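You operate a simulated robot arm through the tools that you are given. There is no shell and no other tool. Be economical: measure what you need, move in short steps, check, and stop when the job is done.

The job below is to be done with a simulated two-armed robot. You get a single attempt, and the scene is never put back.

## Task
Take the white tag block from the blue mat on the long bench and put it on the top of the steel parts bench. Then shut the upper drawer of the cabinet. Then fetch the diode plate with the green post and set it on top of the cover on the far end of the steel parts bench. Then shut the grey drawer. Then lift the green lid open. Do these in the order given. Set down upright: white tag block.

Only the result counts: the job must be done as asked and must still hold three seconds after the hand-in. Knocking over, shifting, dropping, spilling or breaking anything else fails it. Lids that push on must go on centred and level and be pressed home; caps that screw on are set level and turned clockwise until they are tight.

## Robot
Two 6-joint arms with two-finger parallel grippers on one trunk, on a base that drives. Base frame: it is fixed to the floor where the robot stands at the start and does not move with it; the origin is under the middle of the robot, x ahead of it, y to its left, z up; the surface under the hand at the start is at about z = 0.88. Readings come in m, degrees, newtons and seconds.
The left shoulder is at the start at [0.06, 0.187, 1.147], the right one opposite. With the tool pointing down near the work surface each hand reaches from about 0.26 to 0.62 m from the robot's upright axis, wherever it stands, measured 20 degrees to its own side. Places, roughly: cover [-1.25, -1.75, 1]; diode plate with the green post (9x9x4 cm) [-1.3, -1.4, 0.9]; green lid [-3.4, -3.9, 0.7]; grey drawer [-1.7, -2.8, 0.3]; top of the steel parts bench [-1.5, -0.4, 0.9]; upper drawer of the cabinet [0.6, 2, 1]; white tag block [0.5, 0, 1]. Payload 1.57 kg a hand.
The tool frame of a hand sits at the grasp point between the pads (the TCP): z along the fingers, y along the line on which they close. The tips reach 0.03 m beyond it. The gripper opens to 0.11 m. The fingers are 0.024 m wide and 0.012 m thick; the gripper's body (0.048 by 0.112 m) begins 0.078 m behind the TCP.
Orientation is told as [roll, pitch, yaw] about the base's x, y, z axes, in that order, counted from this pose: with the fingers straight down and closing along the base's y, the tool's x points along the base's -x, its y along +y and its z along -z.

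## Interface
- The arms move only by the tool step_arm. It takes "left_increments", "right_increments" or both (then of equal length, played together; a hand with none holds still); each is text: rows parted by semicolons, each of 6 numbers parted by spaces: the shift along the base's x, y, z in units of 300 mm (1.0 is 300 mm), then the turn, a rotation vector about the base's x, y, z in units of 120 degrees (1.0 is 120 degrees). In form: dx dy dz ax ay az; .... A call has 1 to 12 rows; each row is the pose to reach, as a shift and turn from the pose commanded when the call began. "left_claw" and "right_claw" are, for a hand that has rows, the opening in per cent of the stroke, from 0 (shut) to 100 (fully open), set as the call begins (left out, the last holds). A call with a number of a shift or a turn outside -1 to 1 is refused whole. A row lasts 0.2 s, in which the tool goes at most 0.05 m and 8.6 degrees; a call with a longer step from one row to the next is refused whole, and so is a gripper value outside its range. Where a pose cannot be reached the arm comes as near as it can. A force on the tool above 40 N (or 10 N above the force at the start of the call, whichever is more), or a blocked arm, ends the call early, and 0.2 s more pass. The fingers move at their own pace (about 0.153 m/s each) and stop on an object; they squeeze with about 35 N. The grip force told is the motor's: it shows also when the fingers shut on nothing. Time passes only in rows, and 0.2 s behind the last, so rows that repeat a pose let the fingers close. It gives the time, the measured TCP pose, the force on the tool (base axes), the opening and the grip force at its end, in the units of the frame above (readings bear some noise), with the torque about the TCP (base axes, N m) and any sound that the robot's microphone picked up.
- Cameras (640 x 400 px; columns grow to the right, rows downward): "scene" is now at [0.0142, 0.0118, 1.6882]; the picture's right is [0.15, -0.99, 0.00], its down [-0.76, -0.12, -0.63] and it looks along [0.63, 0.10, -0.77] (base axes); focal length 253 px, centre (320, 200). "left" rides on the left gripper at [0.07, -0.016, -0.141] in its tool frame; the picture's right is [0.23, 0.97, 0.00], its down [-0.85, 0.20, -0.48] and it looks along [-0.47, 0.11, 0.88] (tool axes); focal length 222 px, centre (320, 200). "right" rides on the right gripper at [0.07, 0.016, -0.141] in its tool frame; the picture's right is [-0.23, 0.97, 0.00], its down [-0.86, -0.20, -0.48] and it looks along [-0.47, -0.11, 0.88] (tool axes); focal length 222 px, centre (320, 200). There is no depth. A picture from a camera that has moved, and an enlarged one, comes with that camera's place and axes in the base frame and with its lens.
- snapshot(camera): a new picture of that camera. It takes no simulated time.
- raise_lower(by): slides the trunk up (or, below 0, down) by that many m; the arms and the scene camera ride with it, the base frame stays. It gives what a move gives, with no picture.
- base_move(legs): drives the robot by 1 to 6 legs, each [ahead, left, turn to the left] in m, m and degrees, along the robot's own axes; the way and the turn of a leg run together, so that a leg with both is an arc; at most 1.5 m and 180 degrees a leg. The arms and the cameras ride along, it lands a little off, and it stops where it bumps. It gives what a move gives.
- turn_head(pan, tilt): turns the head with the scene camera to pan (to the left, within 86 degrees either way) and tilt (down, from -29 to 69), counted from straight ahead of the robot. It gives what a move gives.
- zoom(camera, box): a new picture of the part [left, top, right, bottom] of that camera's present view, enlarged. It takes no simulated time.
- hand_in(): hands the job in; it is judged then, once.

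Go step by step. Nothing tells you exact positions but the pictures and the camera data: compare them with the known pose of the tool, close in by small moves and look again before you grip or let go. The budget is 165 turns and 118 pictures, counting those below and the enlarged ones. Unless the task says otherwise, let go and move clear before handing in, and close with one line.

The tools are called after "Request:" as a command line: name --argument value ..., lists and objects as JSON in quotes. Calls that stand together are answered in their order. step_arm: Moves the arms, as the interface text tells. Its arguments: {"type":"object","properties":{"left_increments":{"type":"string"},"left_claw":{"type":"number"},"right_increments":{"type":"string"},"right_claw":{"type":"number"}},"required":[]} The other tools are called the same way: raise_lower (by) slides the trunk up or down; base_move (legs) drives the base; turn_head (pan, tilt) turns the head that bears the scene camera; snapshot (camera) takes a picture; zoom (camera, box) takes an enlarged picture of a part of a camera's view; hand_in () hands the job in.

At the start:

```text
clock: 0.0
left_ee_pos: [0.4327, 0.3595, 1.16]
left_tcp_rot: [0.0, 0.1, 0.0]
left_force: [0.4, -0.6, -0.5]
left_wrist_torque: [-0.01, 0.01, -0.01]
left_finger_gap: 0.1101
left_grip_force: 0.1
right_ee_pos: [0.4232, -0.0791, 1.2019]
right_tcp_rot: [0.0, 0.0, 0.0]
right_force: [-0.4, -0.9, 0.2]
right_wrist_torque: [0.01, -0.01, -0.04]
right_finger_gap: 0.11
right_grip_force: 0.0
trunk travel left (down, up): [-0.775, 0.215]
robot x, y, heading: [-0.0001, 0.0034, -0.1]
head pan, tilt: [8.6, 50.7]
```

scene: 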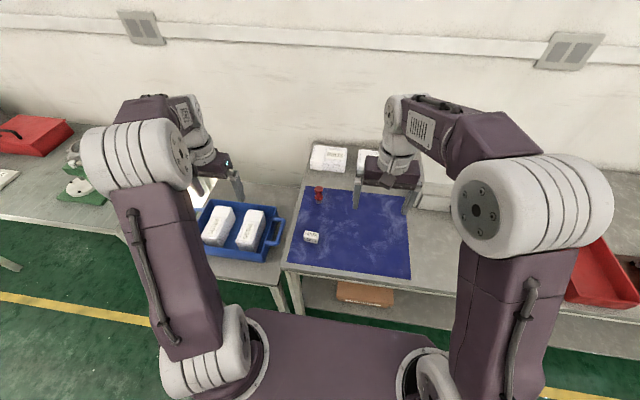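
right: 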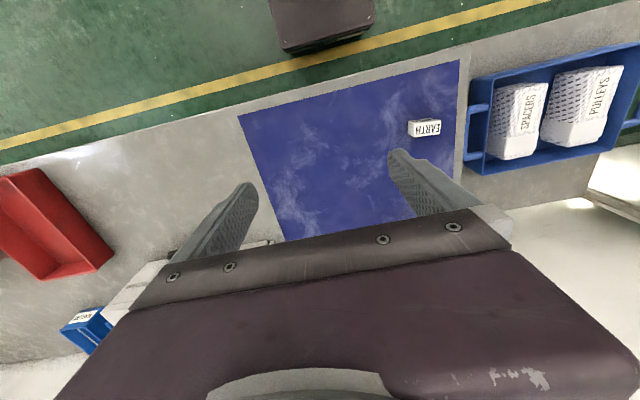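
left: 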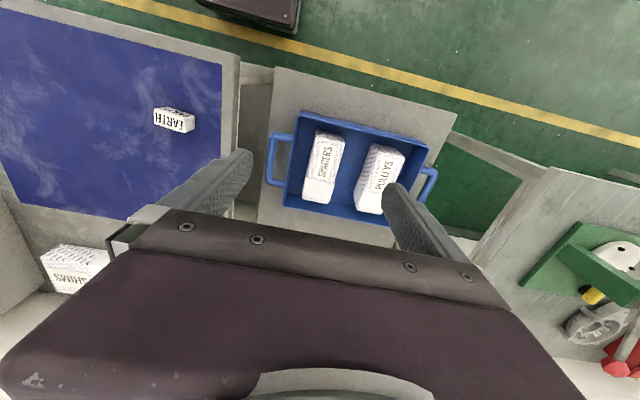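

The white tag block ("EARTH") is on the blue mat at about (0.48, 0.12). I'll zoom in for its size and yaw.

Request:
zoom --camera "scene" --box '[270, 180, 370, 260]'

Request:
zoom --camera "left" --box '[120, 80, 240, 155]'

```text
5.00 times, centred on (320, 220) of scene
camera zoom: at [0.0142, 0.0118, 1.6882], right [0.15, -0.99, 0.0], down [-0.76, -0.12, -0.63], along [0.63, 0.1, -0.77], focal length 1264 px, centre (320, 100)
```

zoom: 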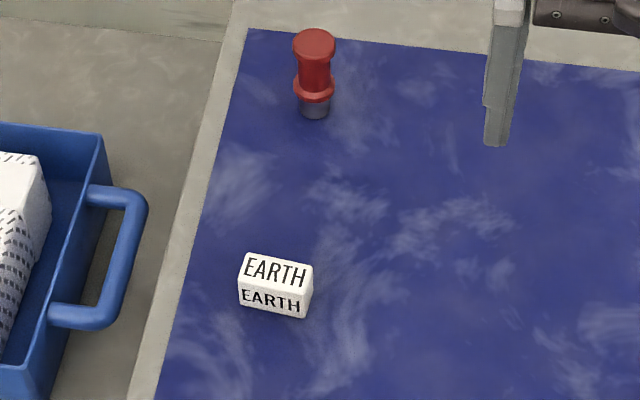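

```text
5.33 times, centred on (180, 118) of left
camera zoom: at [0.3625, 0.3421, 1.3], right [-0.23, 0.97, 0.0], down [0.85, 0.2, 0.48], along [0.47, 0.11, -0.88], focal length 1185 px, centre (1067, 640)
```

zoom: 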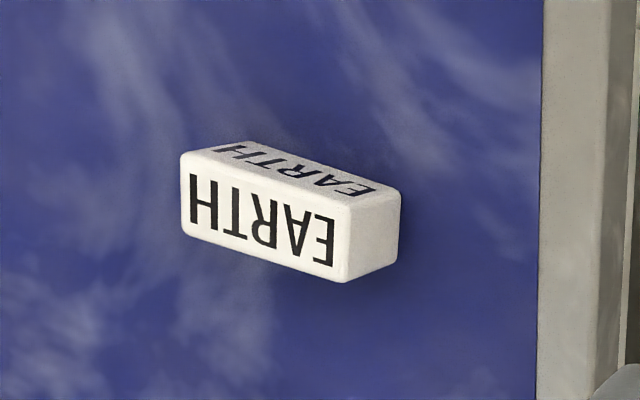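

The block is about 5×3×3 cm, lengthwise along y, centred near (0.481, 0.113). I'll bring the left hand above it and move the right hand out of the way.

Request:
step_arm --left_increments "0.023 -0.117 -0.076 0 0 0; 0.046 -0.235 -0.152 0 0 0; 0.069 -0.352 -0.228 0 0 0; 0.092 -0.47 -0.305 0 0 0; 0.115 -0.587 -0.381 0 0 0; 0.138 -0.704 -0.457 0 0 0; 0.161 -0.822 -0.533 0 0 0; 0.161 -0.822 -0.533 0 0 0" --right_increments "0 -0.1 0 0 0 0; 0 -0.2 0 0 0 0; 0 -0.3 0 0 0 0; 0 -0.4 0 0 0 0; 0 -0.5 0 0 0 0; 0 -0.6 0 0 0 0; 0 -0.6 0 0 0 0; 0 -0.6 0 0 0 0"

Request:
snapshot --camera "left"

Request:
snapshot --camera "scene"

```text
clock: 1.8
left_ee_pos: [0.4829, 0.1104, 0.9982]
left_tcp_rot: [-0.2, -0.1, 0.0]
left_force: [0.7, 0.2, 1.0]
left_wrist_torque: [0.02, -0.02, -0.01]
left_finger_gap: 0.1102
left_grip_force: 0.2
right_ee_pos: [0.4227, -0.258, 1.2028]
right_tcp_rot: [0.1, 0.0, 0.1]
right_force: [-0.5, 0.2, 0.5]
right_wrist_torque: [-0.01, 0.01, 0.01]
right_finger_gap: 0.1101
right_grip_force: 0.0
trunk travel left (down, up): [-0.775, 0.215]
robot x, y, heading: [0.0026, 0.0016, 0.1]
head pan, tilt: [8.6, 50.7]
```

```text
112 pictures are left
camera left: at [0.4119, 0.0941, 1.1402], right [-0.23, 0.97, 0.0], down [0.85, 0.2, 0.48], along [0.47, 0.11, -0.88], focal length 222 px, centre (320, 200)
```

left: 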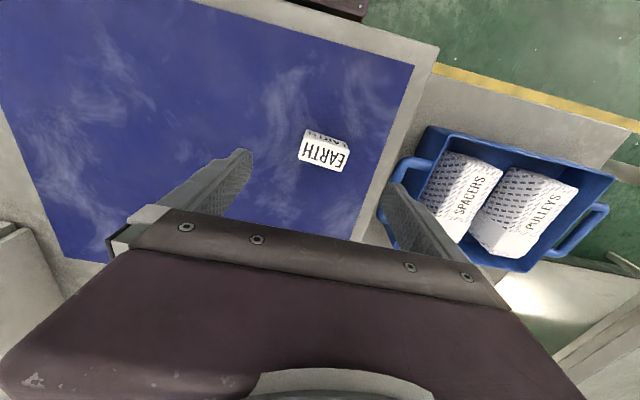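

```text
111 pictures are left
camera scene: at [0.0135, 0.0127, 1.6882], right [0.15, -0.99, 0.0], down [-0.76, -0.12, -0.63], along [0.63, 0.09, -0.77], focal length 253 px, centre (320, 200)
```

scene: 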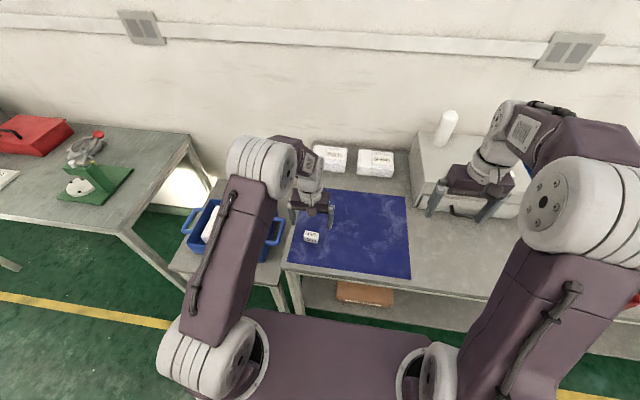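

Both cameras agree on the block centre, (0.479, 0.112). I'll go down over it, but won't grip yet.

Request:
step_arm --left_increments "-0.01 0.005 -0.1 0 0 0; -0.01 0.005 -0.2 0 0 0; -0.01 0.005 -0.25 0 0 0; -0.01 0.005 -0.277 0 0 0; -0.01 0.005 -0.277 0 0 0"

Request:
snapshot --camera "left"

Request:
zoom --camera "scene" --box '[270, 180, 370, 260]'

```text
clock: 3.0
left_ee_pos: [0.4784, 0.1124, 0.9158]
left_tcp_rot: [-0.1, 0.0, 0.0]
left_force: [-0.2, -0.8, 0.0]
left_wrist_torque: [-0.03, 0.03, -0.01]
left_finger_gap: 0.1099
left_grip_force: 0.1
right_ee_pos: [0.4232, -0.2575, 1.2026]
right_tcp_rot: [0.0, 0.0, 0.0]
right_force: [-1.3, -0.3, 0.3]
right_wrist_torque: [-0.04, -0.01, -0.04]
right_finger_gap: 0.1096
right_grip_force: 0.0
trunk travel left (down, up): [-0.775, 0.215]
robot x, y, heading: [-0.0002, -0.0027, 0.2]
head pan, tilt: [8.6, 50.7]
```

```text
110 pictures are left
camera left: at [0.4089, 0.0966, 1.0567], right [-0.23, 0.97, 0.0], down [0.86, 0.2, 0.48], along [0.47, 0.11, -0.88], focal length 222 px, centre (320, 200)
```

left: 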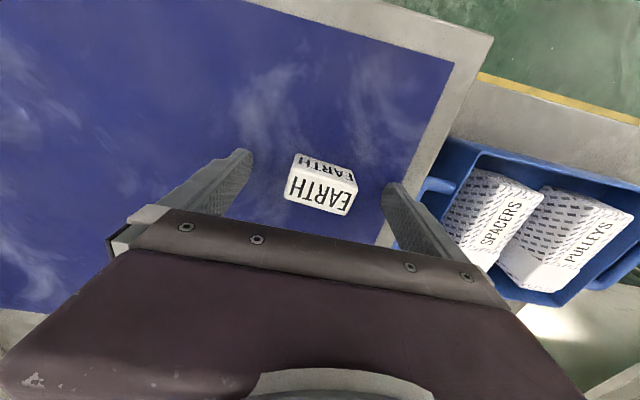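

```text
5.00 times, centred on (320, 220) of scene
camera zoom: at [0.0142, 0.0119, 1.6882], right [0.15, -0.99, 0.0], down [-0.76, -0.12, -0.63], along [0.63, 0.1, -0.77], focal length 1264 px, centre (320, 100)
```

zoom: 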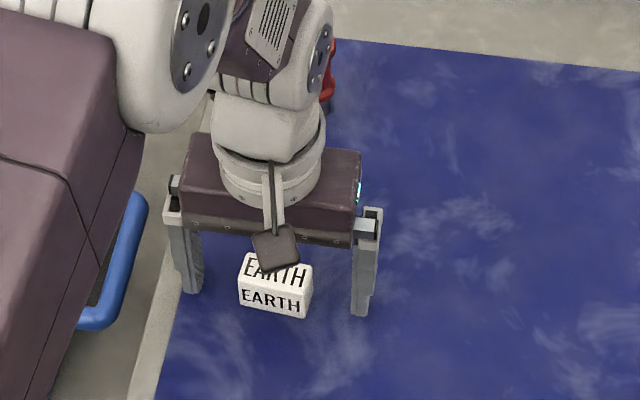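

The fingers straddle the block evenly. I'll close on it.

Request:
step_arm --left_increments "0 0 0 0 0 0; 0 0 0 0 0 0; 0 0 0 0 0 0; 0 0 0 0 0 0" --left_claw 0

Request:
snapshot --camera "left"

```text
clock: 4.0
left_ee_pos: [0.4794, 0.1136, 0.9154]
left_tcp_rot: [0.1, 0.0, 0.0]
left_force: [-0.2, -0.4, -0.3]
left_wrist_torque: [0.0, -0.01, -0.02]
left_finger_gap: 0.0491
left_grip_force: 34.5
right_ee_pos: [0.4235, -0.2573, 1.2021]
right_tcp_rot: [0.0, 0.1, 0.0]
right_force: [1.0, -0.3, 0.4]
right_wrist_torque: [0.0, 0.0, 0.01]
right_finger_gap: 0.1101
right_grip_force: 0.0
trunk travel left (down, up): [-0.775, 0.215]
robot x, y, heading: [0.0025, -0.0019, 0.2]
head pan, tilt: [8.6, 50.7]
```

```text
108 pictures are left
camera left: at [0.4089, 0.0965, 1.057], right [-0.23, 0.97, 0.0], down [0.85, 0.2, 0.48], along [0.47, 0.11, -0.88], focal length 222 px, centre (320, 200)
```

left: 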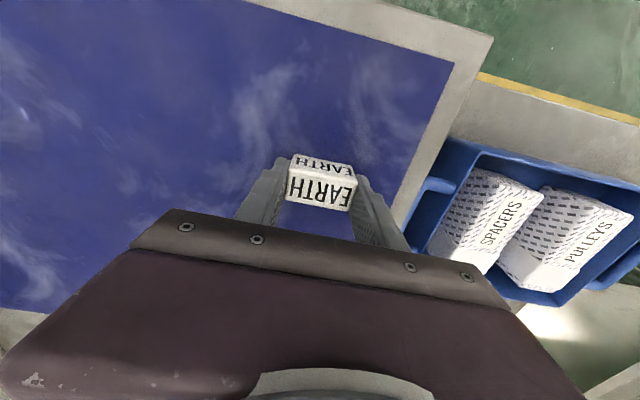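

The block is held (gap 49 mm). I'll lift it, draw the arms in, and look around before driving.

Request:
step_arm --left_increments "0 0 0.15 0 0 0; 0 0 0.3 0 0 0; 0 0 0.45 0 0 0; 0 0.05 0.6 0 0 0; -0.1 0.15 0.7 0 0 0; -0.2 0.25 0.8 0 0 0; -0.3 0.35 0.8 0 0 0; -0.35 0.45 0.8 0 0 0; -0.35 0.45 0.8 0 0 0" --right_increments "0 0 0 0 0 0; 0 0 0 0 0 0; 0 0 0 0 0 0; -0.05 0 0 0 0 0; -0.1 0 0 0 0 0; -0.15 0 0 0 0 0; -0.2 0 0 0 0 0; -0.2 0 0 0 0 0; -0.2 0 0 0 0 0"

Request:
turn_head --pan -86 --tilt 25

Request:
snapshot --camera "scene"

Request:
turn_head --pan 80 --tilt 25

Request:
snapshot --camera "scene"

```text
refused: row 5 steps farther than a row can; nothing moved
```

```text
clock: 5.7
left_ee_pos: [0.4784, 0.1131, 0.9155]
left_tcp_rot: [0.0, 0.0, 0.0]
left_force: [0.7, 0.2, 1.0]
left_wrist_torque: [-0.01, -0.01, 0.03]
left_finger_gap: 0.0487
left_grip_force: 35.7
right_ee_pos: [0.4233, -0.2586, 1.2021]
right_tcp_rot: [0.0, -0.1, 0.0]
right_force: [-0.4, -0.1, 0.0]
right_wrist_torque: [0.0, 0.0, 0.0]
right_finger_gap: 0.1102
right_grip_force: 0.0
trunk travel left (down, up): [-0.775, 0.215]
robot x, y, heading: [-0.0023, -0.001, -0.0]
head pan, tilt: [-85.9, 25.0]
```

```text
107 pictures are left
camera scene: at [-0.0548, -0.0917, 1.7266], right [-1.0, -0.07, 0.0], down [-0.03, 0.42, -0.91], along [0.06, -0.9, -0.42], focal length 253 px, centre (320, 200)
```

scene: 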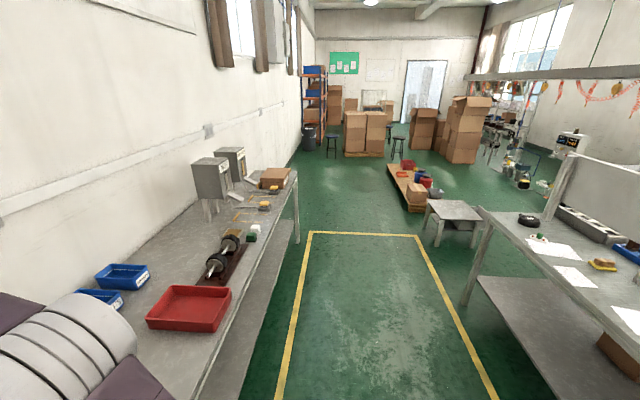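

```text
clock: 8.2
left_ee_pos: [0.4784, 0.1137, 0.9154]
left_tcp_rot: [0.0, 0.1, -0.1]
left_force: [0.1, -0.6, 0.4]
left_wrist_torque: [0.02, 0.01, -0.02]
left_finger_gap: 0.0488
left_grip_force: 35.5
right_ee_pos: [0.4234, -0.2582, 1.2016]
right_tcp_rot: [0.0, 0.1, -0.1]
right_force: [0.4, -0.1, 0.6]
right_wrist_torque: [0.02, 0.01, 0.01]
right_finger_gap: 0.1099
right_grip_force: 0.0
trunk travel left (down, up): [-0.775, 0.215]
robot x, y, heading: [0.0015, -0.0005, -0.1]
head pan, tilt: [80.0, 25.0]
```

```text
106 pictures are left
camera scene: at [-0.0453, 0.091, 1.7266], right [0.98, -0.17, 0.0], down [-0.07, -0.42, -0.91], along [0.16, 0.89, -0.42], focal length 253 px, centre (320, 200)
```

scene: 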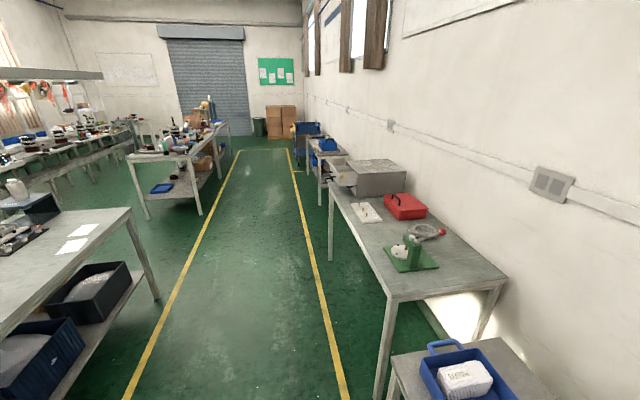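

The aisle runs along y, with the steel bench behind me and the cabinet on the bench to the left. I'll lift the block now in smaller rows.

Request:
step_arm --left_increments "0 0 0.15 0 0 0; 0 0 0.3 0 0 0; 0 0 0.45 0 0 0; 0 0 0.6 0 0 0; 0 0 0.75 0 0 0; -0.1 0.1 0.8 0 0 0; -0.2 0.2 0.8 0 0 0; -0.3 0.3 0.8 0 0 0; -0.4 0.4 0.8 0 0 0; -0.4 0.4 0.8 0 0 0" --right_increments "0 0 0 0 0 0; 0 0 0 0 0 0; 0 0 0 0 0 0; -0.05 0 0 0 0 0; -0.1 0 0 0 0 0; -0.15 0 0 0 0 0; -0.2 0 0 0 0 0; -0.3 0 0 0 0 0; -0.35 0 0 0 0 0; -0.35 0 0 0 0 0"

Request:
base_move --legs '[[-0.35, 0, 0], [0, 0, -90]]'

Request:
turn_head --pan -50 --tilt 35

Request:
snapshot --camera "scene"

```text
clock: 10.4
left_ee_pos: [0.3604, 0.2338, 1.1551]
left_tcp_rot: [-0.1, 0.0, -0.1]
left_force: [-0.3, 0.0, 0.1]
left_wrist_torque: [-0.03, 0.0, 0.03]
left_finger_gap: 0.049
left_grip_force: 35.0
right_ee_pos: [0.3179, -0.2604, 1.1999]
right_tcp_rot: [0.1, 0.1, 0.1]
right_force: [0.3, -0.2, -0.5]
right_wrist_torque: [0.04, 0.04, 0.03]
right_finger_gap: 0.11
right_grip_force: 0.1
trunk travel left (down, up): [-0.775, 0.215]
robot x, y, heading: [-0.0006, -0.0008, 0.2]
head pan, tilt: [80.0, 25.0]
```

```text
clock: 16.5
left_ee_pos: [-0.1207, -0.3603, 1.1542]
left_tcp_rot: [0.1, 0.0, -90.8]
left_force: [0.9, 0.6, 0.0]
left_wrist_torque: [-0.03, 0.01, -0.02]
left_finger_gap: 0.049
left_grip_force: 35.0
right_ee_pos: [-0.6136, -0.3142, 1.2013]
right_tcp_rot: [0.1, -0.1, -90.6]
right_force: [0.1, 0.3, 0.5]
right_wrist_torque: [-0.02, 0.0, 0.02]
right_finger_gap: 0.1099
right_grip_force: 0.1
trunk travel left (down, up): [-0.775, 0.215]
robot x, y, heading: [-0.3469, -0.0017, -90.9]
head pan, tilt: [80.0, 25.0]
```

```text
clock: 18.6
left_ee_pos: [-0.1214, -0.3618, 1.1538]
left_tcp_rot: [0.0, 0.0, -90.7]
left_force: [-0.1, 0.9, -0.3]
left_wrist_torque: [-0.02, -0.03, 0.04]
left_finger_gap: 0.0488
left_grip_force: 34.4
right_ee_pos: [-0.6132, -0.3134, 1.2014]
right_tcp_rot: [0.1, -0.1, -90.7]
right_force: [-0.5, 1.0, 0.1]
right_wrist_torque: [0.04, -0.01, -0.01]
right_finger_gap: 0.1098
right_grip_force: 0.1
trunk travel left (down, up): [-0.775, 0.215]
robot x, y, heading: [-0.3491, -0.0016, -90.9]
head pan, tilt: [-50.0, 35.0]
```

```text
105 pictures are left
camera scene: at [-0.4188, 0.0048, 1.7108], right [-0.63, 0.77, 0.0], down [0.44, 0.36, -0.82], along [-0.63, -0.52, -0.57], focal length 253 px, centre (320, 200)
```

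scene: 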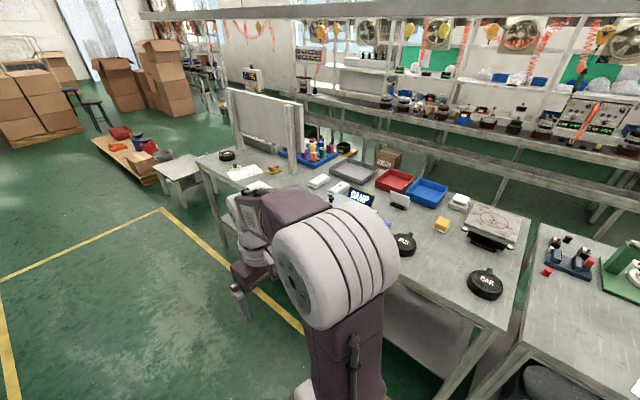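

The steel parts bench runs from y≈0.18 to about −1.8, with its front edge at x≈−1.15. I'll zoom in to find a free spot and the later targets.

Request:
zoom --camera "scene" --box '[340, 160, 560, 330]'

Request:
zoom --camera "scene" --box '[180, 80, 420, 240]'

```text
2.35 times, centred on (450, 245) of scene
camera zoom: at [-0.4188, 0.0048, 1.7108], right [-0.63, 0.77, 0.0], down [0.44, 0.36, -0.82], along [-0.63, -0.52, -0.57], focal length 595 px, centre (14, 94)
```

zoom: 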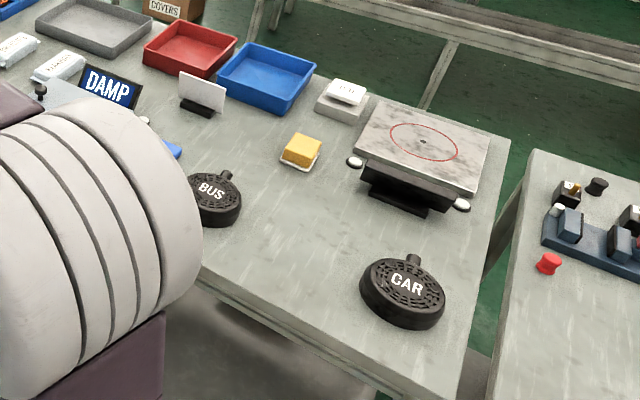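

```text
2.50 times, centred on (300, 160) of scene
camera zoom: at [-0.4188, 0.0048, 1.7108], right [-0.63, 0.77, 0.0], down [0.44, 0.36, -0.82], along [-0.63, -0.52, -0.57], focal length 632 px, centre (370, 300)
```

zoom: 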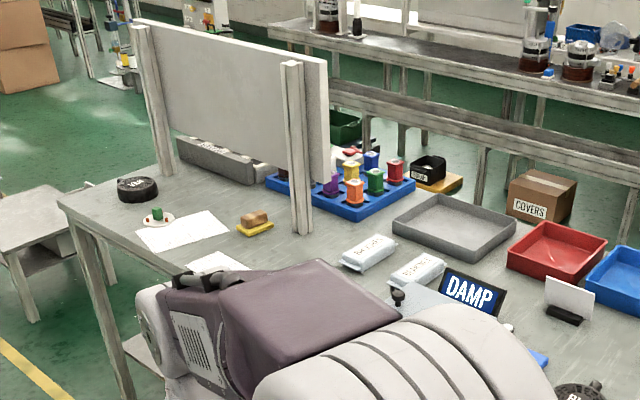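

A free spot lies between the BUS and CAR discs at about (−1.34, −0.07). I'll turn to face the bench and drive up, stopping about 0.37 m short of its edge.

Request:
base_move --legs '[[0, 0, -89.1], [0.4, -0.12, 0]]'

Request:
turn_head --pan 8 --tilt 48

Request:
snapshot --camera "scene"

Request:
snapshot --camera "left"

```text
clock: 25.1
left_ee_pos: [-1.1143, -0.1131, 1.1554]
left_tcp_rot: [0.0, -0.1, -179.9]
left_force: [-0.2, -0.2, -0.9]
left_wrist_torque: [-0.02, 0.03, 0.0]
left_finger_gap: 0.0486
left_grip_force: 35.2
right_ee_pos: [-1.0729, 0.3787, 1.2019]
right_tcp_rot: [0.0, -0.1, -179.9]
right_force: [0.6, -0.4, -0.7]
right_wrist_torque: [0.02, 0.05, -0.02]
right_finger_gap: 0.1098
right_grip_force: 0.1
trunk travel left (down, up): [-0.775, 0.215]
robot x, y, heading: [-0.7572, 0.1232, -179.8]
head pan, tilt: [-50.0, 35.0]
```

```text
clock: 26.3
left_ee_pos: [-1.1148, -0.1121, 1.1536]
left_tcp_rot: [0.0, 0.0, -179.8]
left_force: [-0.5, 0.1, -0.3]
left_wrist_torque: [0.0, -0.04, -0.01]
left_finger_gap: 0.0486
left_grip_force: 34.6
right_ee_pos: [-1.0738, 0.3799, 1.2015]
right_tcp_rot: [0.0, 0.0, -179.9]
right_force: [-0.2, -0.6, -0.7]
right_wrist_torque: [-0.01, 0.02, 0.0]
right_finger_gap: 0.1101
right_grip_force: 0.1
trunk travel left (down, up): [-0.775, 0.215]
robot x, y, heading: [-0.7587, 0.1239, -179.8]
head pan, tilt: [8.0, 48.0]
```

```text
102 pictures are left
camera scene: at [-0.7764, 0.1106, 1.6918], right [-0.14, 0.99, 0.0], down [0.74, 0.1, -0.67], along [-0.66, -0.09, -0.74], focal length 253 px, centre (320, 200)
```

scene: 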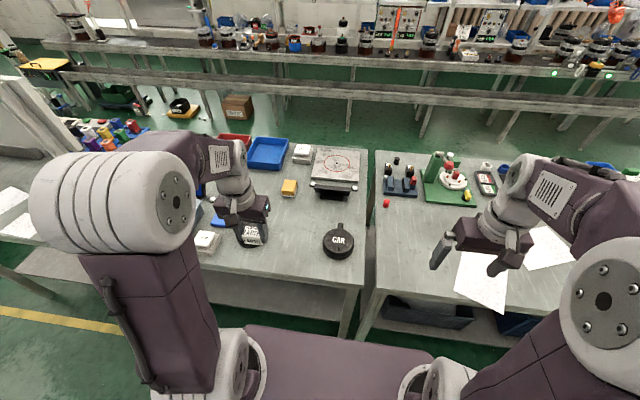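

```text
101 pictures are left
camera left: at [-1.0463, -0.0974, 1.296], right [0.23, -0.97, 0.0], down [-0.85, -0.2, 0.48], along [-0.47, -0.11, -0.88], focal length 222 px, centre (320, 200)
```

left: 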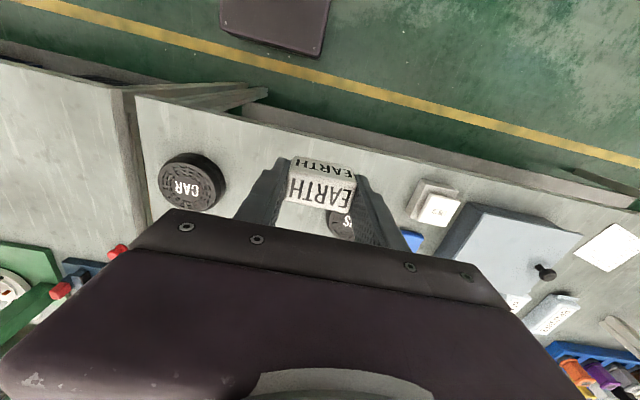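

Both disc positions are confirmed. I'll carry the block to above (−1.33, −0.048), lower it partway, and check.

Request:
step_arm --left_increments "-0.143 0.043 0 0 0 0; -0.287 0.085 0 0 0 0; -0.43 0.128 0 0 0 0; -0.573 0.17 0 0 0 0; -0.717 0.213 0 0 0 0; -0.717 0.213 -0.15 0 0 0; -0.717 0.213 -0.3 0 0 0; -0.717 0.213 -0.45 0 0 0; -0.717 0.213 -0.6 0 0 0; -0.717 0.213 -0.7 0 0 0; -0.717 0.213 -0.7 0 0 0"

Request:
snapshot --camera "left"

Request:
snapshot --camera "scene"

```text
clock: 28.7
left_ee_pos: [-1.3321, -0.0474, 0.9438]
left_tcp_rot: [-0.1, 0.1, -179.9]
left_force: [-0.1, 0.1, -0.6]
left_wrist_torque: [0.0, 0.01, -0.02]
left_finger_gap: 0.0486
left_grip_force: 35.5
right_ee_pos: [-1.075, 0.3797, 1.2024]
right_tcp_rot: [-0.1, 0.0, -179.8]
right_force: [-0.3, 0.2, -0.4]
right_wrist_torque: [-0.03, 0.0, 0.01]
right_finger_gap: 0.11
right_grip_force: 0.0
trunk travel left (down, up): [-0.775, 0.215]
robot x, y, heading: [-0.7557, 0.1202, -180.0]
head pan, tilt: [8.0, 48.0]
```

```text
100 pictures are left
camera left: at [-1.2623, -0.0332, 1.0857], right [0.23, -0.97, 0.0], down [-0.85, -0.2, 0.48], along [-0.47, -0.11, -0.88], focal length 222 px, centre (320, 200)
```

left: 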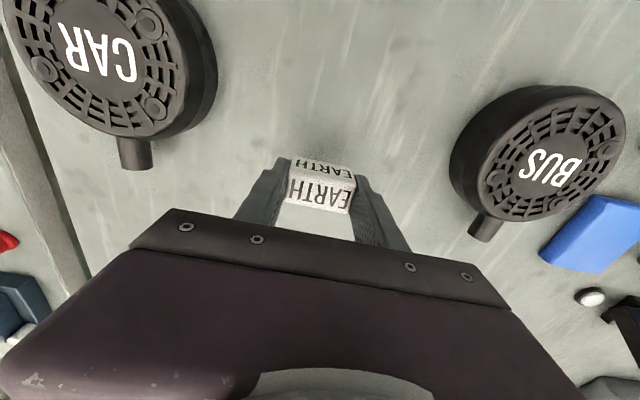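

```text
99 pictures are left
camera scene: at [-0.7762, 0.1107, 1.6918], right [-0.14, 0.99, 0.0], down [0.74, 0.11, -0.67], along [-0.66, -0.09, -0.74], focal length 253 px, centre (320, 200)
```

scene: 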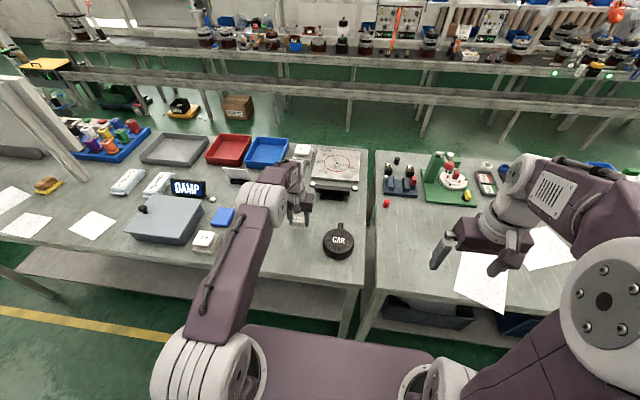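

The spot is clear all round. I'll lower the block gently until it touches.

Request:
step_arm --left_increments "0 0 -0.04 0 0 0; 0 0 -0.07 0 0 0; 0 0 -0.09 0 0 0; 0 0 -0.097 0 0 0; 0 0 -0.097 0 0 0"

```text
clock: 29.9
left_ee_pos: [-1.3301, -0.0497, 0.9157]
left_tcp_rot: [0.0, 0.0, -179.9]
left_force: [-0.3, -0.3, -0.4]
left_wrist_torque: [-0.02, 0.01, -0.04]
left_finger_gap: 0.0488
left_grip_force: 35.1
right_ee_pos: [-1.0746, 0.3799, 1.2015]
right_tcp_rot: [-0.1, 0.0, -179.8]
right_force: [-0.2, 0.6, -0.3]
right_wrist_torque: [-0.01, -0.03, 0.0]
right_finger_gap: 0.11
right_grip_force: 0.0
trunk travel left (down, up): [-0.775, 0.215]
robot x, y, heading: [-0.7584, 0.1228, -179.9]
head pan, tilt: [8.0, 48.0]
```

Request:
step_arm --left_increments "0 0 -0.004 0 0 0; 0 0 -0.008 0 0 0; 0 0 -0.012 0 0 0; 0 0 -0.012 0 0 0"

Request:
snapshot --camera "left"

```text
clock: 30.9
left_ee_pos: [-1.3297, -0.0491, 0.915]
left_tcp_rot: [0.0, -0.4, -179.9]
left_force: [-3.9, -2.4, 22.7]
left_wrist_torque: [-0.06, 0.01, 0.0]
left_finger_gap: 0.0489
left_grip_force: 35.2
right_ee_pos: [-1.0705, 0.3792, 1.2031]
right_tcp_rot: [0.0, -0.1, -179.7]
right_force: [-0.5, 0.2, 0.7]
right_wrist_torque: [0.02, 0.01, 0.01]
right_finger_gap: 0.1101
right_grip_force: 0.0
trunk travel left (down, up): [-0.775, 0.215]
robot x, y, heading: [-0.7555, 0.1248, -179.9]
head pan, tilt: [8.0, 48.0]
```

```text
98 pictures are left
camera left: at [-1.2598, -0.0336, 1.056], right [0.23, -0.97, 0.0], down [-0.85, -0.2, 0.48], along [-0.47, -0.11, -0.87], focal length 222 px, centre (320, 200)
```

left: 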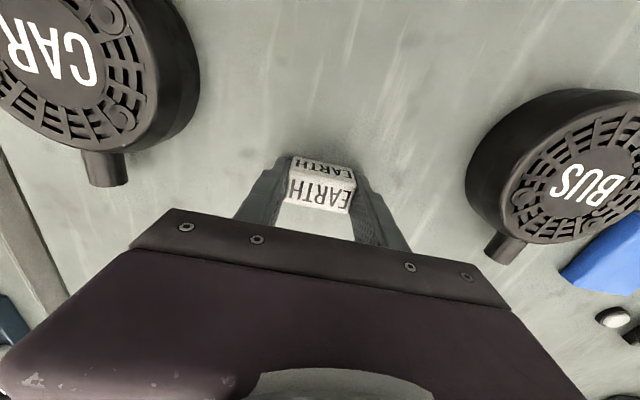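

The block has touched down, with 22 N pressing. I'll ease up slightly, open the fingers part way (80 mm), then lift clear.

Request:
step_arm --left_increments "0 0 0.009 0 0 0; 0 0 0.009 0 0 0"

Request:
step_arm --left_increments "0 0 0 0 0 0; 0 0 0 0 0 0; 0 0 0 0 0 0; 0 0 0.1 0 0 0; 0 0 0.22 0 0 0; 0 0 0.35 0 0 0; 0 0 0.5 0 0 0; 0 0 0.65 0 0 0; 0 0 0.8 0 0 0; 0.15 0 0.85 0 0 0; 0.3 0 0.85 0 0 0; 0.4 0 0.85 0 0 0" --left_claw 70

Request:
snapshot --camera "left"

```text
clock: 31.5
left_ee_pos: [-1.3297, -0.0505, 0.9158]
left_tcp_rot: [0.1, 0.0, -179.9]
left_force: [-3.6, -1.9, 12.0]
left_wrist_torque: [-0.03, 0.13, -0.01]
left_finger_gap: 0.0489
left_grip_force: 34.9
right_ee_pos: [-1.0741, 0.3806, 1.2026]
right_tcp_rot: [0.1, -0.1, -179.9]
right_force: [-0.1, -0.2, 0.2]
right_wrist_torque: [0.05, 0.06, -0.02]
right_finger_gap: 0.1099
right_grip_force: 0.1
trunk travel left (down, up): [-0.775, 0.215]
robot x, y, heading: [-0.7596, 0.1209, -180.0]
head pan, tilt: [8.0, 48.0]
```

```text
clock: 34.1
left_ee_pos: [-1.2113, -0.0486, 1.1697]
left_tcp_rot: [0.0, -0.2, -180.0]
left_force: [0.5, 0.8, -0.2]
left_wrist_torque: [0.0, 0.0, -0.04]
left_finger_gap: 0.0771
left_grip_force: 0.1
right_ee_pos: [-1.0734, 0.3804, 1.202]
right_tcp_rot: [0.0, 0.0, -179.9]
right_force: [0.4, -0.5, 0.5]
right_wrist_torque: [0.01, -0.01, -0.04]
right_finger_gap: 0.1099
right_grip_force: 0.0
trunk travel left (down, up): [-0.775, 0.215]
robot x, y, heading: [-0.7581, 0.1195, -179.7]
head pan, tilt: [8.0, 48.0]
```

```text
97 pictures are left
camera left: at [-1.1411, -0.0331, 1.3116], right [0.23, -0.97, 0.0], down [-0.85, -0.2, 0.48], along [-0.47, -0.11, -0.88], focal length 222 px, centre (320, 200)
```

left: 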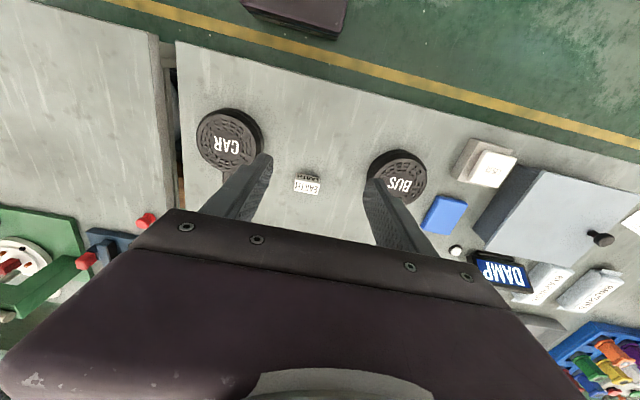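

The block sits upright and clear of everything. Next I'll back into the aisle, turn toward +y and drive up to the cabinet.

Request:
base_move --legs '[[-0.4, 0, 0], [0, 0, -90], [1.0, 0, 0]]'

Request:
turn_head --pan -45 --tilt 30

Request:
snapshot --camera "scene"

```text
clock: 45.2
left_ee_pos: [-0.5768, 1.5771, 1.1697]
left_tcp_rot: [0.1, -0.2, 92.1]
left_force: [0.0, 0.1, -0.4]
left_wrist_torque: [0.0, -0.01, -0.04]
left_finger_gap: 0.077
left_grip_force: 0.1
right_ee_pos: [-0.1441, 1.4565, 1.2009]
right_tcp_rot: [0.0, 0.0, 92.2]
right_force: [0.0, -0.4, 0.6]
right_wrist_torque: [0.03, -0.01, 0.02]
right_finger_gap: 0.1102
right_grip_force: 0.0
trunk travel left (down, up): [-0.775, 0.215]
robot x, y, heading: [-0.39, 1.129, 92.4]
head pan, tilt: [8.0, 48.0]
```

```text
clock: 46.4
left_ee_pos: [-0.5776, 1.5784, 1.1704]
left_tcp_rot: [-0.1, 0.0, 92.2]
left_force: [-1.0, 0.1, -0.4]
left_wrist_torque: [-0.04, -0.01, -0.04]
left_finger_gap: 0.0771
left_grip_force: 0.1
right_ee_pos: [-0.1439, 1.4575, 1.2008]
right_tcp_rot: [0.0, -0.1, 92.2]
right_force: [0.0, 0.5, 0.3]
right_wrist_torque: [-0.01, -0.02, -0.03]
right_finger_gap: 0.1101
right_grip_force: 0.0
trunk travel left (down, up): [-0.775, 0.215]
robot x, y, heading: [-0.39, 1.1307, 92.0]
head pan, tilt: [-45.0, 30.0]
```

```text
96 pictures are left
camera scene: at [-0.329, 1.137, 1.7186], right [0.73, -0.68, 0.0], down [-0.34, -0.37, -0.87], along [0.59, 0.64, -0.5], focal length 253 px, centre (320, 200)
```

scene: 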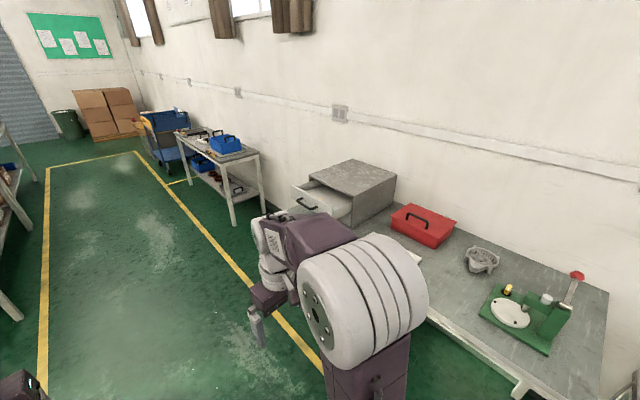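

Request:
zoom --camera "scene" --box '[260, 140, 480, 280]'

```text
2.86 times, centred on (370, 210) of scene
camera zoom: at [-0.329, 1.137, 1.7186], right [0.73, -0.68, 0.0], down [-0.34, -0.37, -0.87], along [0.59, 0.64, -0.5], focal length 722 px, centre (177, 171)
```

zoom: 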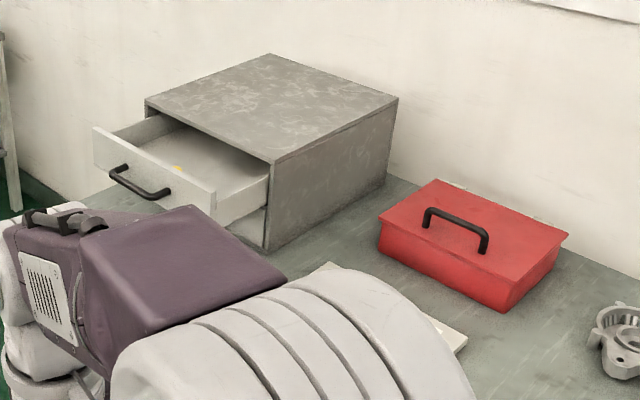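

The upper drawer faces −x and is open about 13 cm: front at x≈0.445, y 1.88–2.22, handle near (0.41, 2.05, 1.02). I'll pull the left hand in, close it, and drive to face the drawer.

Request:
step_arm --left_increments "0 -0.13 0 0 0 0; 0 -0.26 0 0 0 0; 0 -0.39 0 0 0 0; 0 -0.39 0 0 0 0" --left_claw 0

Request:
base_move --legs '[[0, 0, -92], [0, 0.75, 0], [0.28, 0, 0]]'

Request:
turn_head --pan 5 --tilt 45

Request:
snapshot --camera "scene"

Request:
snapshot --camera "left"

```text
clock: 47.4
left_ee_pos: [-0.5769, 1.4613, 1.1695]
left_tcp_rot: [0.0, -0.1, 92.2]
left_force: [-0.7, -0.3, 0.2]
left_wrist_torque: [-0.02, 0.0, -0.03]
left_finger_gap: 0.0001
left_grip_force: 21.4
right_ee_pos: [-0.1442, 1.4581, 1.2008]
right_tcp_rot: [0.1, 0.0, 92.2]
right_force: [0.0, 0.3, -0.2]
right_wrist_torque: [-0.02, 0.01, -0.01]
right_finger_gap: 0.1098
right_grip_force: 0.1
trunk travel left (down, up): [-0.775, 0.215]
robot x, y, heading: [-0.3919, 1.1247, 92.2]
head pan, tilt: [-45.0, 30.0]
```

```text
clock: 56.9
left_ee_pos: [0.2135, 2.0632, 1.1699]
left_tcp_rot: [0.0, 0.0, 0.4]
left_force: [0.2, 0.2, -0.3]
left_wrist_torque: [-0.02, -0.04, 0.01]
left_finger_gap: 0.0
left_grip_force: 21.4
right_ee_pos: [0.1932, 1.6307, 1.2015]
right_tcp_rot: [0.0, 0.0, 0.5]
right_force: [-0.5, 0.5, -0.6]
right_wrist_torque: [-0.02, -0.01, 0.03]
right_finger_gap: 0.1101
right_grip_force: 0.0
trunk travel left (down, up): [-0.775, 0.215]
robot x, y, heading: [-0.1221, 1.8866, 0.5]
head pan, tilt: [-45.0, 30.0]
```

```text
clock: 58.1
left_ee_pos: [0.2135, 2.0636, 1.1702]
left_tcp_rot: [0.0, -0.1, 0.4]
left_force: [0.2, -0.2, -0.2]
left_wrist_torque: [-0.01, 0.0, -0.02]
left_finger_gap: 0.0
left_grip_force: 21.1
right_ee_pos: [0.1941, 1.63, 1.2017]
right_tcp_rot: [-0.1, 0.0, 0.5]
right_force: [0.7, 0.2, -0.3]
right_wrist_torque: [0.01, -0.03, 0.03]
right_finger_gap: 0.1097
right_grip_force: 0.1
trunk travel left (down, up): [-0.775, 0.215]
robot x, y, heading: [-0.1234, 1.8876, 0.4]
head pan, tilt: [5.0, 45.0]
```

```text
94 pictures are left
camera scene: at [-0.104, 1.8945, 1.696], right [0.09, -1.0, 0.0], down [-0.7, -0.07, -0.71], along [0.7, 0.07, -0.71], focal length 253 px, centre (320, 200)
```

scene: 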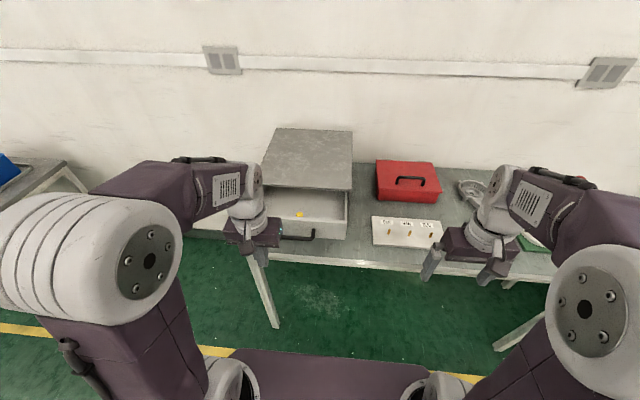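

```text
93 pictures are left
camera left: at [0.143, 2.0456, 1.3118], right [-0.23, 0.97, 0.0], down [0.85, 0.21, 0.48], along [0.47, 0.11, -0.88], focal length 222 px, centre (320, 200)
```

left: 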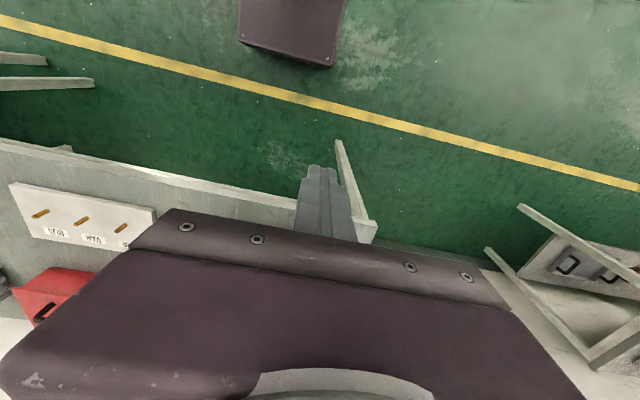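

Request:
zoom --camera "scene" --box '[220, 120, 380, 250]'

```text
3.08 times, centred on (300, 185) of scene
camera zoom: at [-0.104, 1.8945, 1.696], right [0.09, -1.0, 0.0], down [-0.7, -0.07, -0.71], along [0.7, 0.07, -0.71], focal length 778 px, centre (382, 246)
```

zoom: 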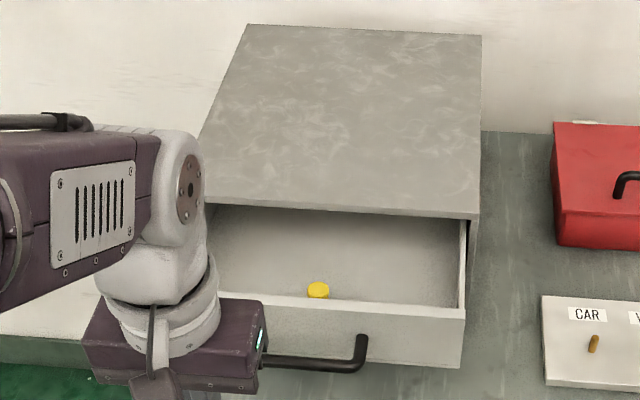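

Drawer centre is y≈2.015, with the handle bar at about x 0.385, z 1.01. I'll drive 9 cm closer and lower the closed fingers in front of the handle.

Request:
base_move --legs '[[0.09, 0, 0]]'

Request:
step_arm --left_increments "0 -0.15 0 0 0 0; 0 -0.15 -0.15 0 0 0; 0 -0.15 -0.3 0 0 0; 0 -0.15 -0.45 0 0 0; 0 -0.15 -0.51 0 0 0; 0 -0.15 -0.51 0 0 0"

Request:
snapshot --camera "scene"

Request:
snapshot --camera "left"

```text
clock: 59.2
left_ee_pos: [0.3001, 2.062, 1.1714]
left_tcp_rot: [0.0, -0.2, 0.4]
left_force: [-0.1, -0.6, 0.1]
left_wrist_torque: [-0.02, -0.03, 0.05]
left_finger_gap: 0.0
left_grip_force: 21.4
right_ee_pos: [0.2812, 1.6298, 1.2036]
right_tcp_rot: [0.0, -0.2, 0.4]
right_force: [0.2, 0.1, 0.5]
right_wrist_torque: [0.01, -0.01, 0.03]
right_finger_gap: 0.11
right_grip_force: 0.1
trunk travel left (down, up): [-0.775, 0.215]
robot x, y, heading: [-0.0323, 1.8887, 0.3]
head pan, tilt: [5.0, 45.0]
```

```text
clock: 60.6
left_ee_pos: [0.3022, 2.0172, 1.0159]
left_tcp_rot: [0.0, 0.0, 0.3]
left_force: [-0.5, 0.4, -0.7]
left_wrist_torque: [0.01, 0.01, -0.01]
left_finger_gap: 0.0001
left_grip_force: 21.5
right_ee_pos: [0.2856, 1.6302, 1.2028]
right_tcp_rot: [0.0, 0.0, 0.4]
right_force: [-0.8, -0.8, -0.2]
right_wrist_torque: [0.0, 0.01, -0.02]
right_finger_gap: 0.11
right_grip_force: 0.0
trunk travel left (down, up): [-0.775, 0.215]
robot x, y, heading: [-0.0374, 1.8908, 0.4]
head pan, tilt: [5.0, 45.0]
```

```text
91 pictures are left
camera scene: at [-0.0141, 1.8955, 1.696], right [0.09, -1.0, 0.0], down [-0.7, -0.07, -0.71], along [0.7, 0.07, -0.71], focal length 253 px, centre (320, 200)
```

scene: 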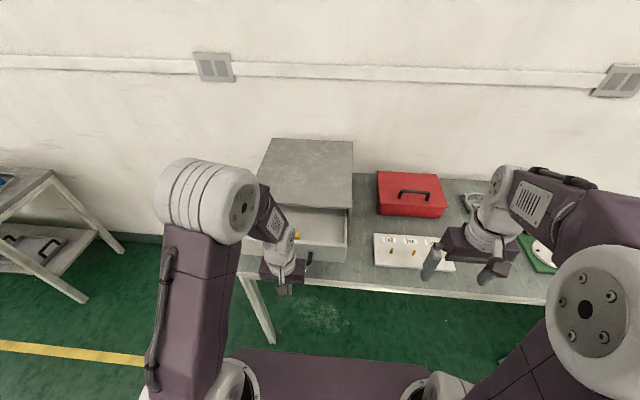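

```text
90 pictures are left
camera left: at [0.2329, 2.0004, 1.1582], right [-0.23, 0.97, 0.0], down [0.85, 0.21, 0.48], along [0.47, 0.11, -0.88], focal length 222 px, centre (320, 200)
```

left: 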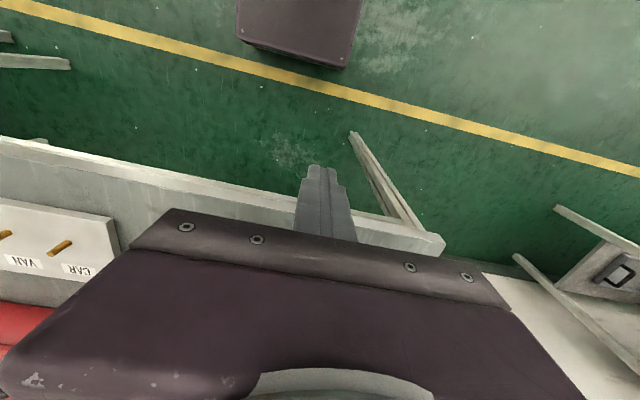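

Request:
step_arm --left_increments "0.1 0 0 0 0 0; 0.17 0 0 0 0 0; 0.21 0 0 0 0 0; 0.25 0 0 0 0 0; 0.29 0 0 0 0 0; 0.33 0 0 0 0 0; 0.37 0 0 0 0 0; 0.41 0 0 0 0 0; 0.45 0 0 0 0 0; 0.49 0 0 0 0 0; 0.53 0 0 0 0 0"

Request:
zoom --camera "scene" --box '[220, 120, 380, 250]'

```text
clock: 63.0
left_ee_pos: [0.4617, 2.0193, 1.0178]
left_tcp_rot: [0.0, 0.1, 0.4]
left_force: [-1.8, -0.9, 1.7]
left_wrist_torque: [0.03, -0.02, 0.07]
left_finger_gap: 0.0
left_grip_force: 21.0
right_ee_pos: [0.2842, 1.6313, 1.2019]
right_tcp_rot: [0.0, 0.0, 0.4]
right_force: [-1.0, 0.1, 0.2]
right_wrist_torque: [0.02, 0.0, 0.02]
right_finger_gap: 0.1096
right_grip_force: 0.0
trunk travel left (down, up): [-0.775, 0.215]
robot x, y, heading: [-0.0327, 1.8888, -0.0]
head pan, tilt: [5.0, 45.0]
```

```text
3.08 times, centred on (300, 185) of scene
camera zoom: at [-0.0147, 1.8951, 1.696], right [0.09, -1.0, 0.0], down [-0.7, -0.07, -0.71], along [0.7, 0.07, -0.71], focal length 778 px, centre (382, 246)
```

zoom: 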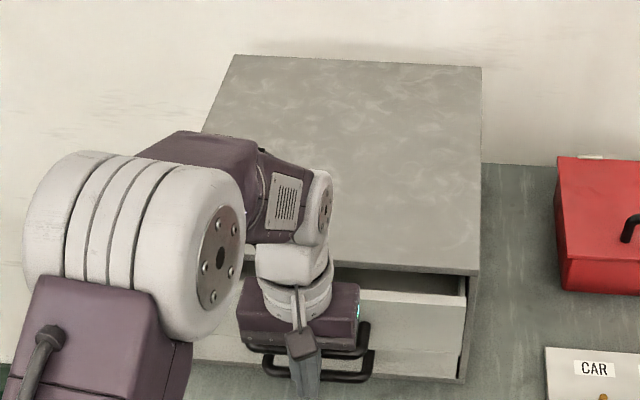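

The drawer is moving smoothly with little force, about 3 cm left. I'll keep pushing until it seats.

Request:
step_arm --left_increments "0.03 0 0 0 0 0; 0.06 0 0 0 0 0; 0.09 0 0 0 0 0; 0.12 0 0 0 0 0; 0.14 0 0 0 0 0; 0.16 0 0 0 0 0; 0.18 0 0 0 0 0; 0.2 0 0 0 0 0"

Request:
zoom --camera "scene" --box '[220, 120, 380, 250]'

```text
clock: 64.6
left_ee_pos: [0.5011, 2.0185, 1.0164]
left_tcp_rot: [0.1, 1.4, 0.3]
left_force: [-25.9, 0.7, 12.6]
left_wrist_torque: [0.06, -0.68, 0.1]
left_finger_gap: 0.0
left_grip_force: 21.8
right_ee_pos: [0.2802, 1.6298, 1.2034]
right_tcp_rot: [0.0, -0.3, 0.5]
right_force: [0.4, 0.1, 0.2]
right_wrist_torque: [0.0, 0.05, 0.02]
right_finger_gap: 0.1098
right_grip_force: 0.1
trunk travel left (down, up): [-0.775, 0.215]
robot x, y, heading: [-0.036, 1.8848, 0.5]
head pan, tilt: [5.0, 45.0]
stopped in row 7 (left hand): the force on the tool passed its limit at 42 N (the readings are from after the stop); the commanded pose is now the measured one
```

```text
3.08 times, centred on (300, 185) of scene
camera zoom: at [-0.0208, 1.8945, 1.6965], right [0.1, -1.0, 0.0], down [-0.7, -0.07, -0.71], along [0.71, 0.07, -0.7], focal length 778 px, centre (382, 246)
```

zoom: 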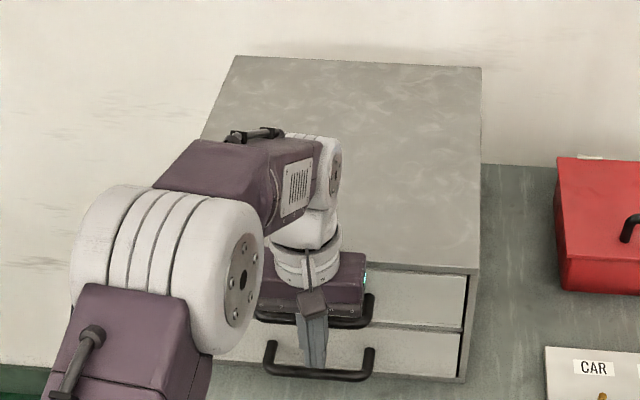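

It hit a hard stop and the front looks flush. I'll back off and check for a gap.

Request:
step_arm --left_increments "-0.05 0 0 0 0 0; -0.15 0 0 0 0 0; -0.3 0 0 0 0 0; -0.45 0 0 0 0 0; -0.6 0.0 0 0 0 0; -0.65 0.15 0 0 0 0; -0.65 0.3 0 0 0 0; -0.65 0.3 0.15 0 0 0; -0.65 0.3 0.3 0 0 0; -0.65 0.3 0.45 0 0 0"

Request:
zoom --camera "scene" --box '[220, 120, 380, 250]'

```text
clock: 66.8
left_ee_pos: [0.3127, 2.1089, 1.1491]
left_tcp_rot: [0.0, 1.0, 0.4]
left_force: [0.3, -0.3, -0.2]
left_wrist_torque: [-0.03, 0.0, 0.0]
left_finger_gap: 0.0
left_grip_force: 21.0
right_ee_pos: [0.2849, 1.6298, 1.2024]
right_tcp_rot: [0.0, -0.1, 0.4]
right_force: [-1.1, -0.6, -0.5]
right_wrist_torque: [-0.03, 0.0, 0.03]
right_finger_gap: 0.1102
right_grip_force: 0.1
trunk travel left (down, up): [-0.775, 0.215]
robot x, y, heading: [-0.0378, 1.8888, 0.6]
head pan, tilt: [5.0, 45.0]
```

```text
3.08 times, centred on (300, 185) of scene
camera zoom: at [-0.0153, 1.896, 1.6959], right [0.09, -1.0, 0.0], down [-0.7, -0.07, -0.71], along [0.7, 0.07, -0.71], focal length 778 px, centre (382, 246)
```

zoom: 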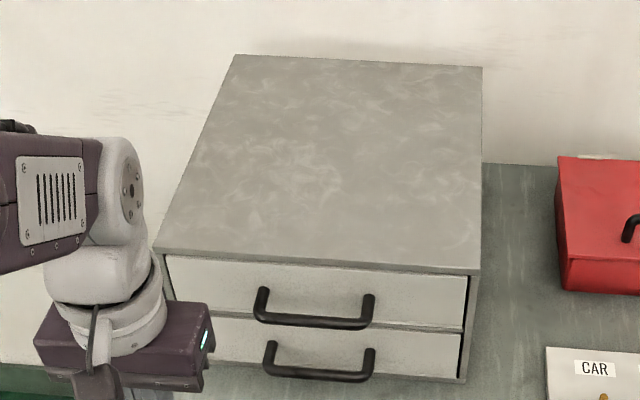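

The upper drawer is flush with the lower one, so it's shut. Now I'll drive down the aisle toward the diode plate.

Request:
base_move --legs '[[-0.35, 0, 0], [0, 0, -90.6], [1.5, 0, 0], [1.5, 0, 0]]'

Request:
turn_head --pan -50 --tilt 40

Request:
snapshot --camera "scene"

```text
clock: 87.0
left_ee_pos: [-0.2493, -1.4809, 1.1485]
left_tcp_rot: [0.1, 0.9, -92.0]
left_force: [-0.2, -0.1, 0.3]
left_wrist_torque: [-0.02, -0.02, -0.02]
left_finger_gap: 0.0001
left_grip_force: 20.6
right_ee_pos: [-0.7255, -1.4326, 1.203]
right_tcp_rot: [0.0, 0.0, -92.0]
right_force: [0.8, 0.1, -0.7]
right_wrist_torque: [-0.02, -0.01, 0.02]
right_finger_gap: 0.1103
right_grip_force: 0.0
trunk travel left (down, up): [-0.775, 0.215]
robot x, y, heading: [-0.4557, -1.1247, -92.0]
head pan, tilt: [5.0, 45.0]
```

```text
clock: 88.2
left_ee_pos: [-0.2497, -1.4811, 1.149]
left_tcp_rot: [0.0, 1.0, -92.1]
left_force: [-0.4, 0.5, -0.3]
left_wrist_torque: [0.0, 0.03, 0.04]
left_finger_gap: 0.0
left_grip_force: 21.0
right_ee_pos: [-0.7253, -1.4321, 1.2011]
right_tcp_rot: [-0.1, -0.1, -92.0]
right_force: [1.0, 0.2, 0.0]
right_wrist_torque: [0.02, -0.04, -0.01]
right_finger_gap: 0.11
right_grip_force: 0.1
trunk travel left (down, up): [-0.775, 0.215]
robot x, y, heading: [-0.4543, -1.1243, -92.1]
head pan, tilt: [-50.0, 40.0]
```

```text
86 pictures are left
camera scene: at [-0.5212, -1.1174, 1.7032], right [-0.62, 0.79, 0.0], down [0.51, 0.4, -0.77], along [-0.6, -0.47, -0.64], focal length 253 px, centre (320, 200)
```

scene: 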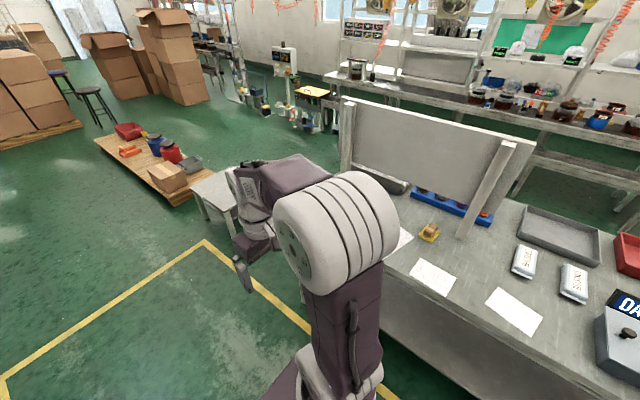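

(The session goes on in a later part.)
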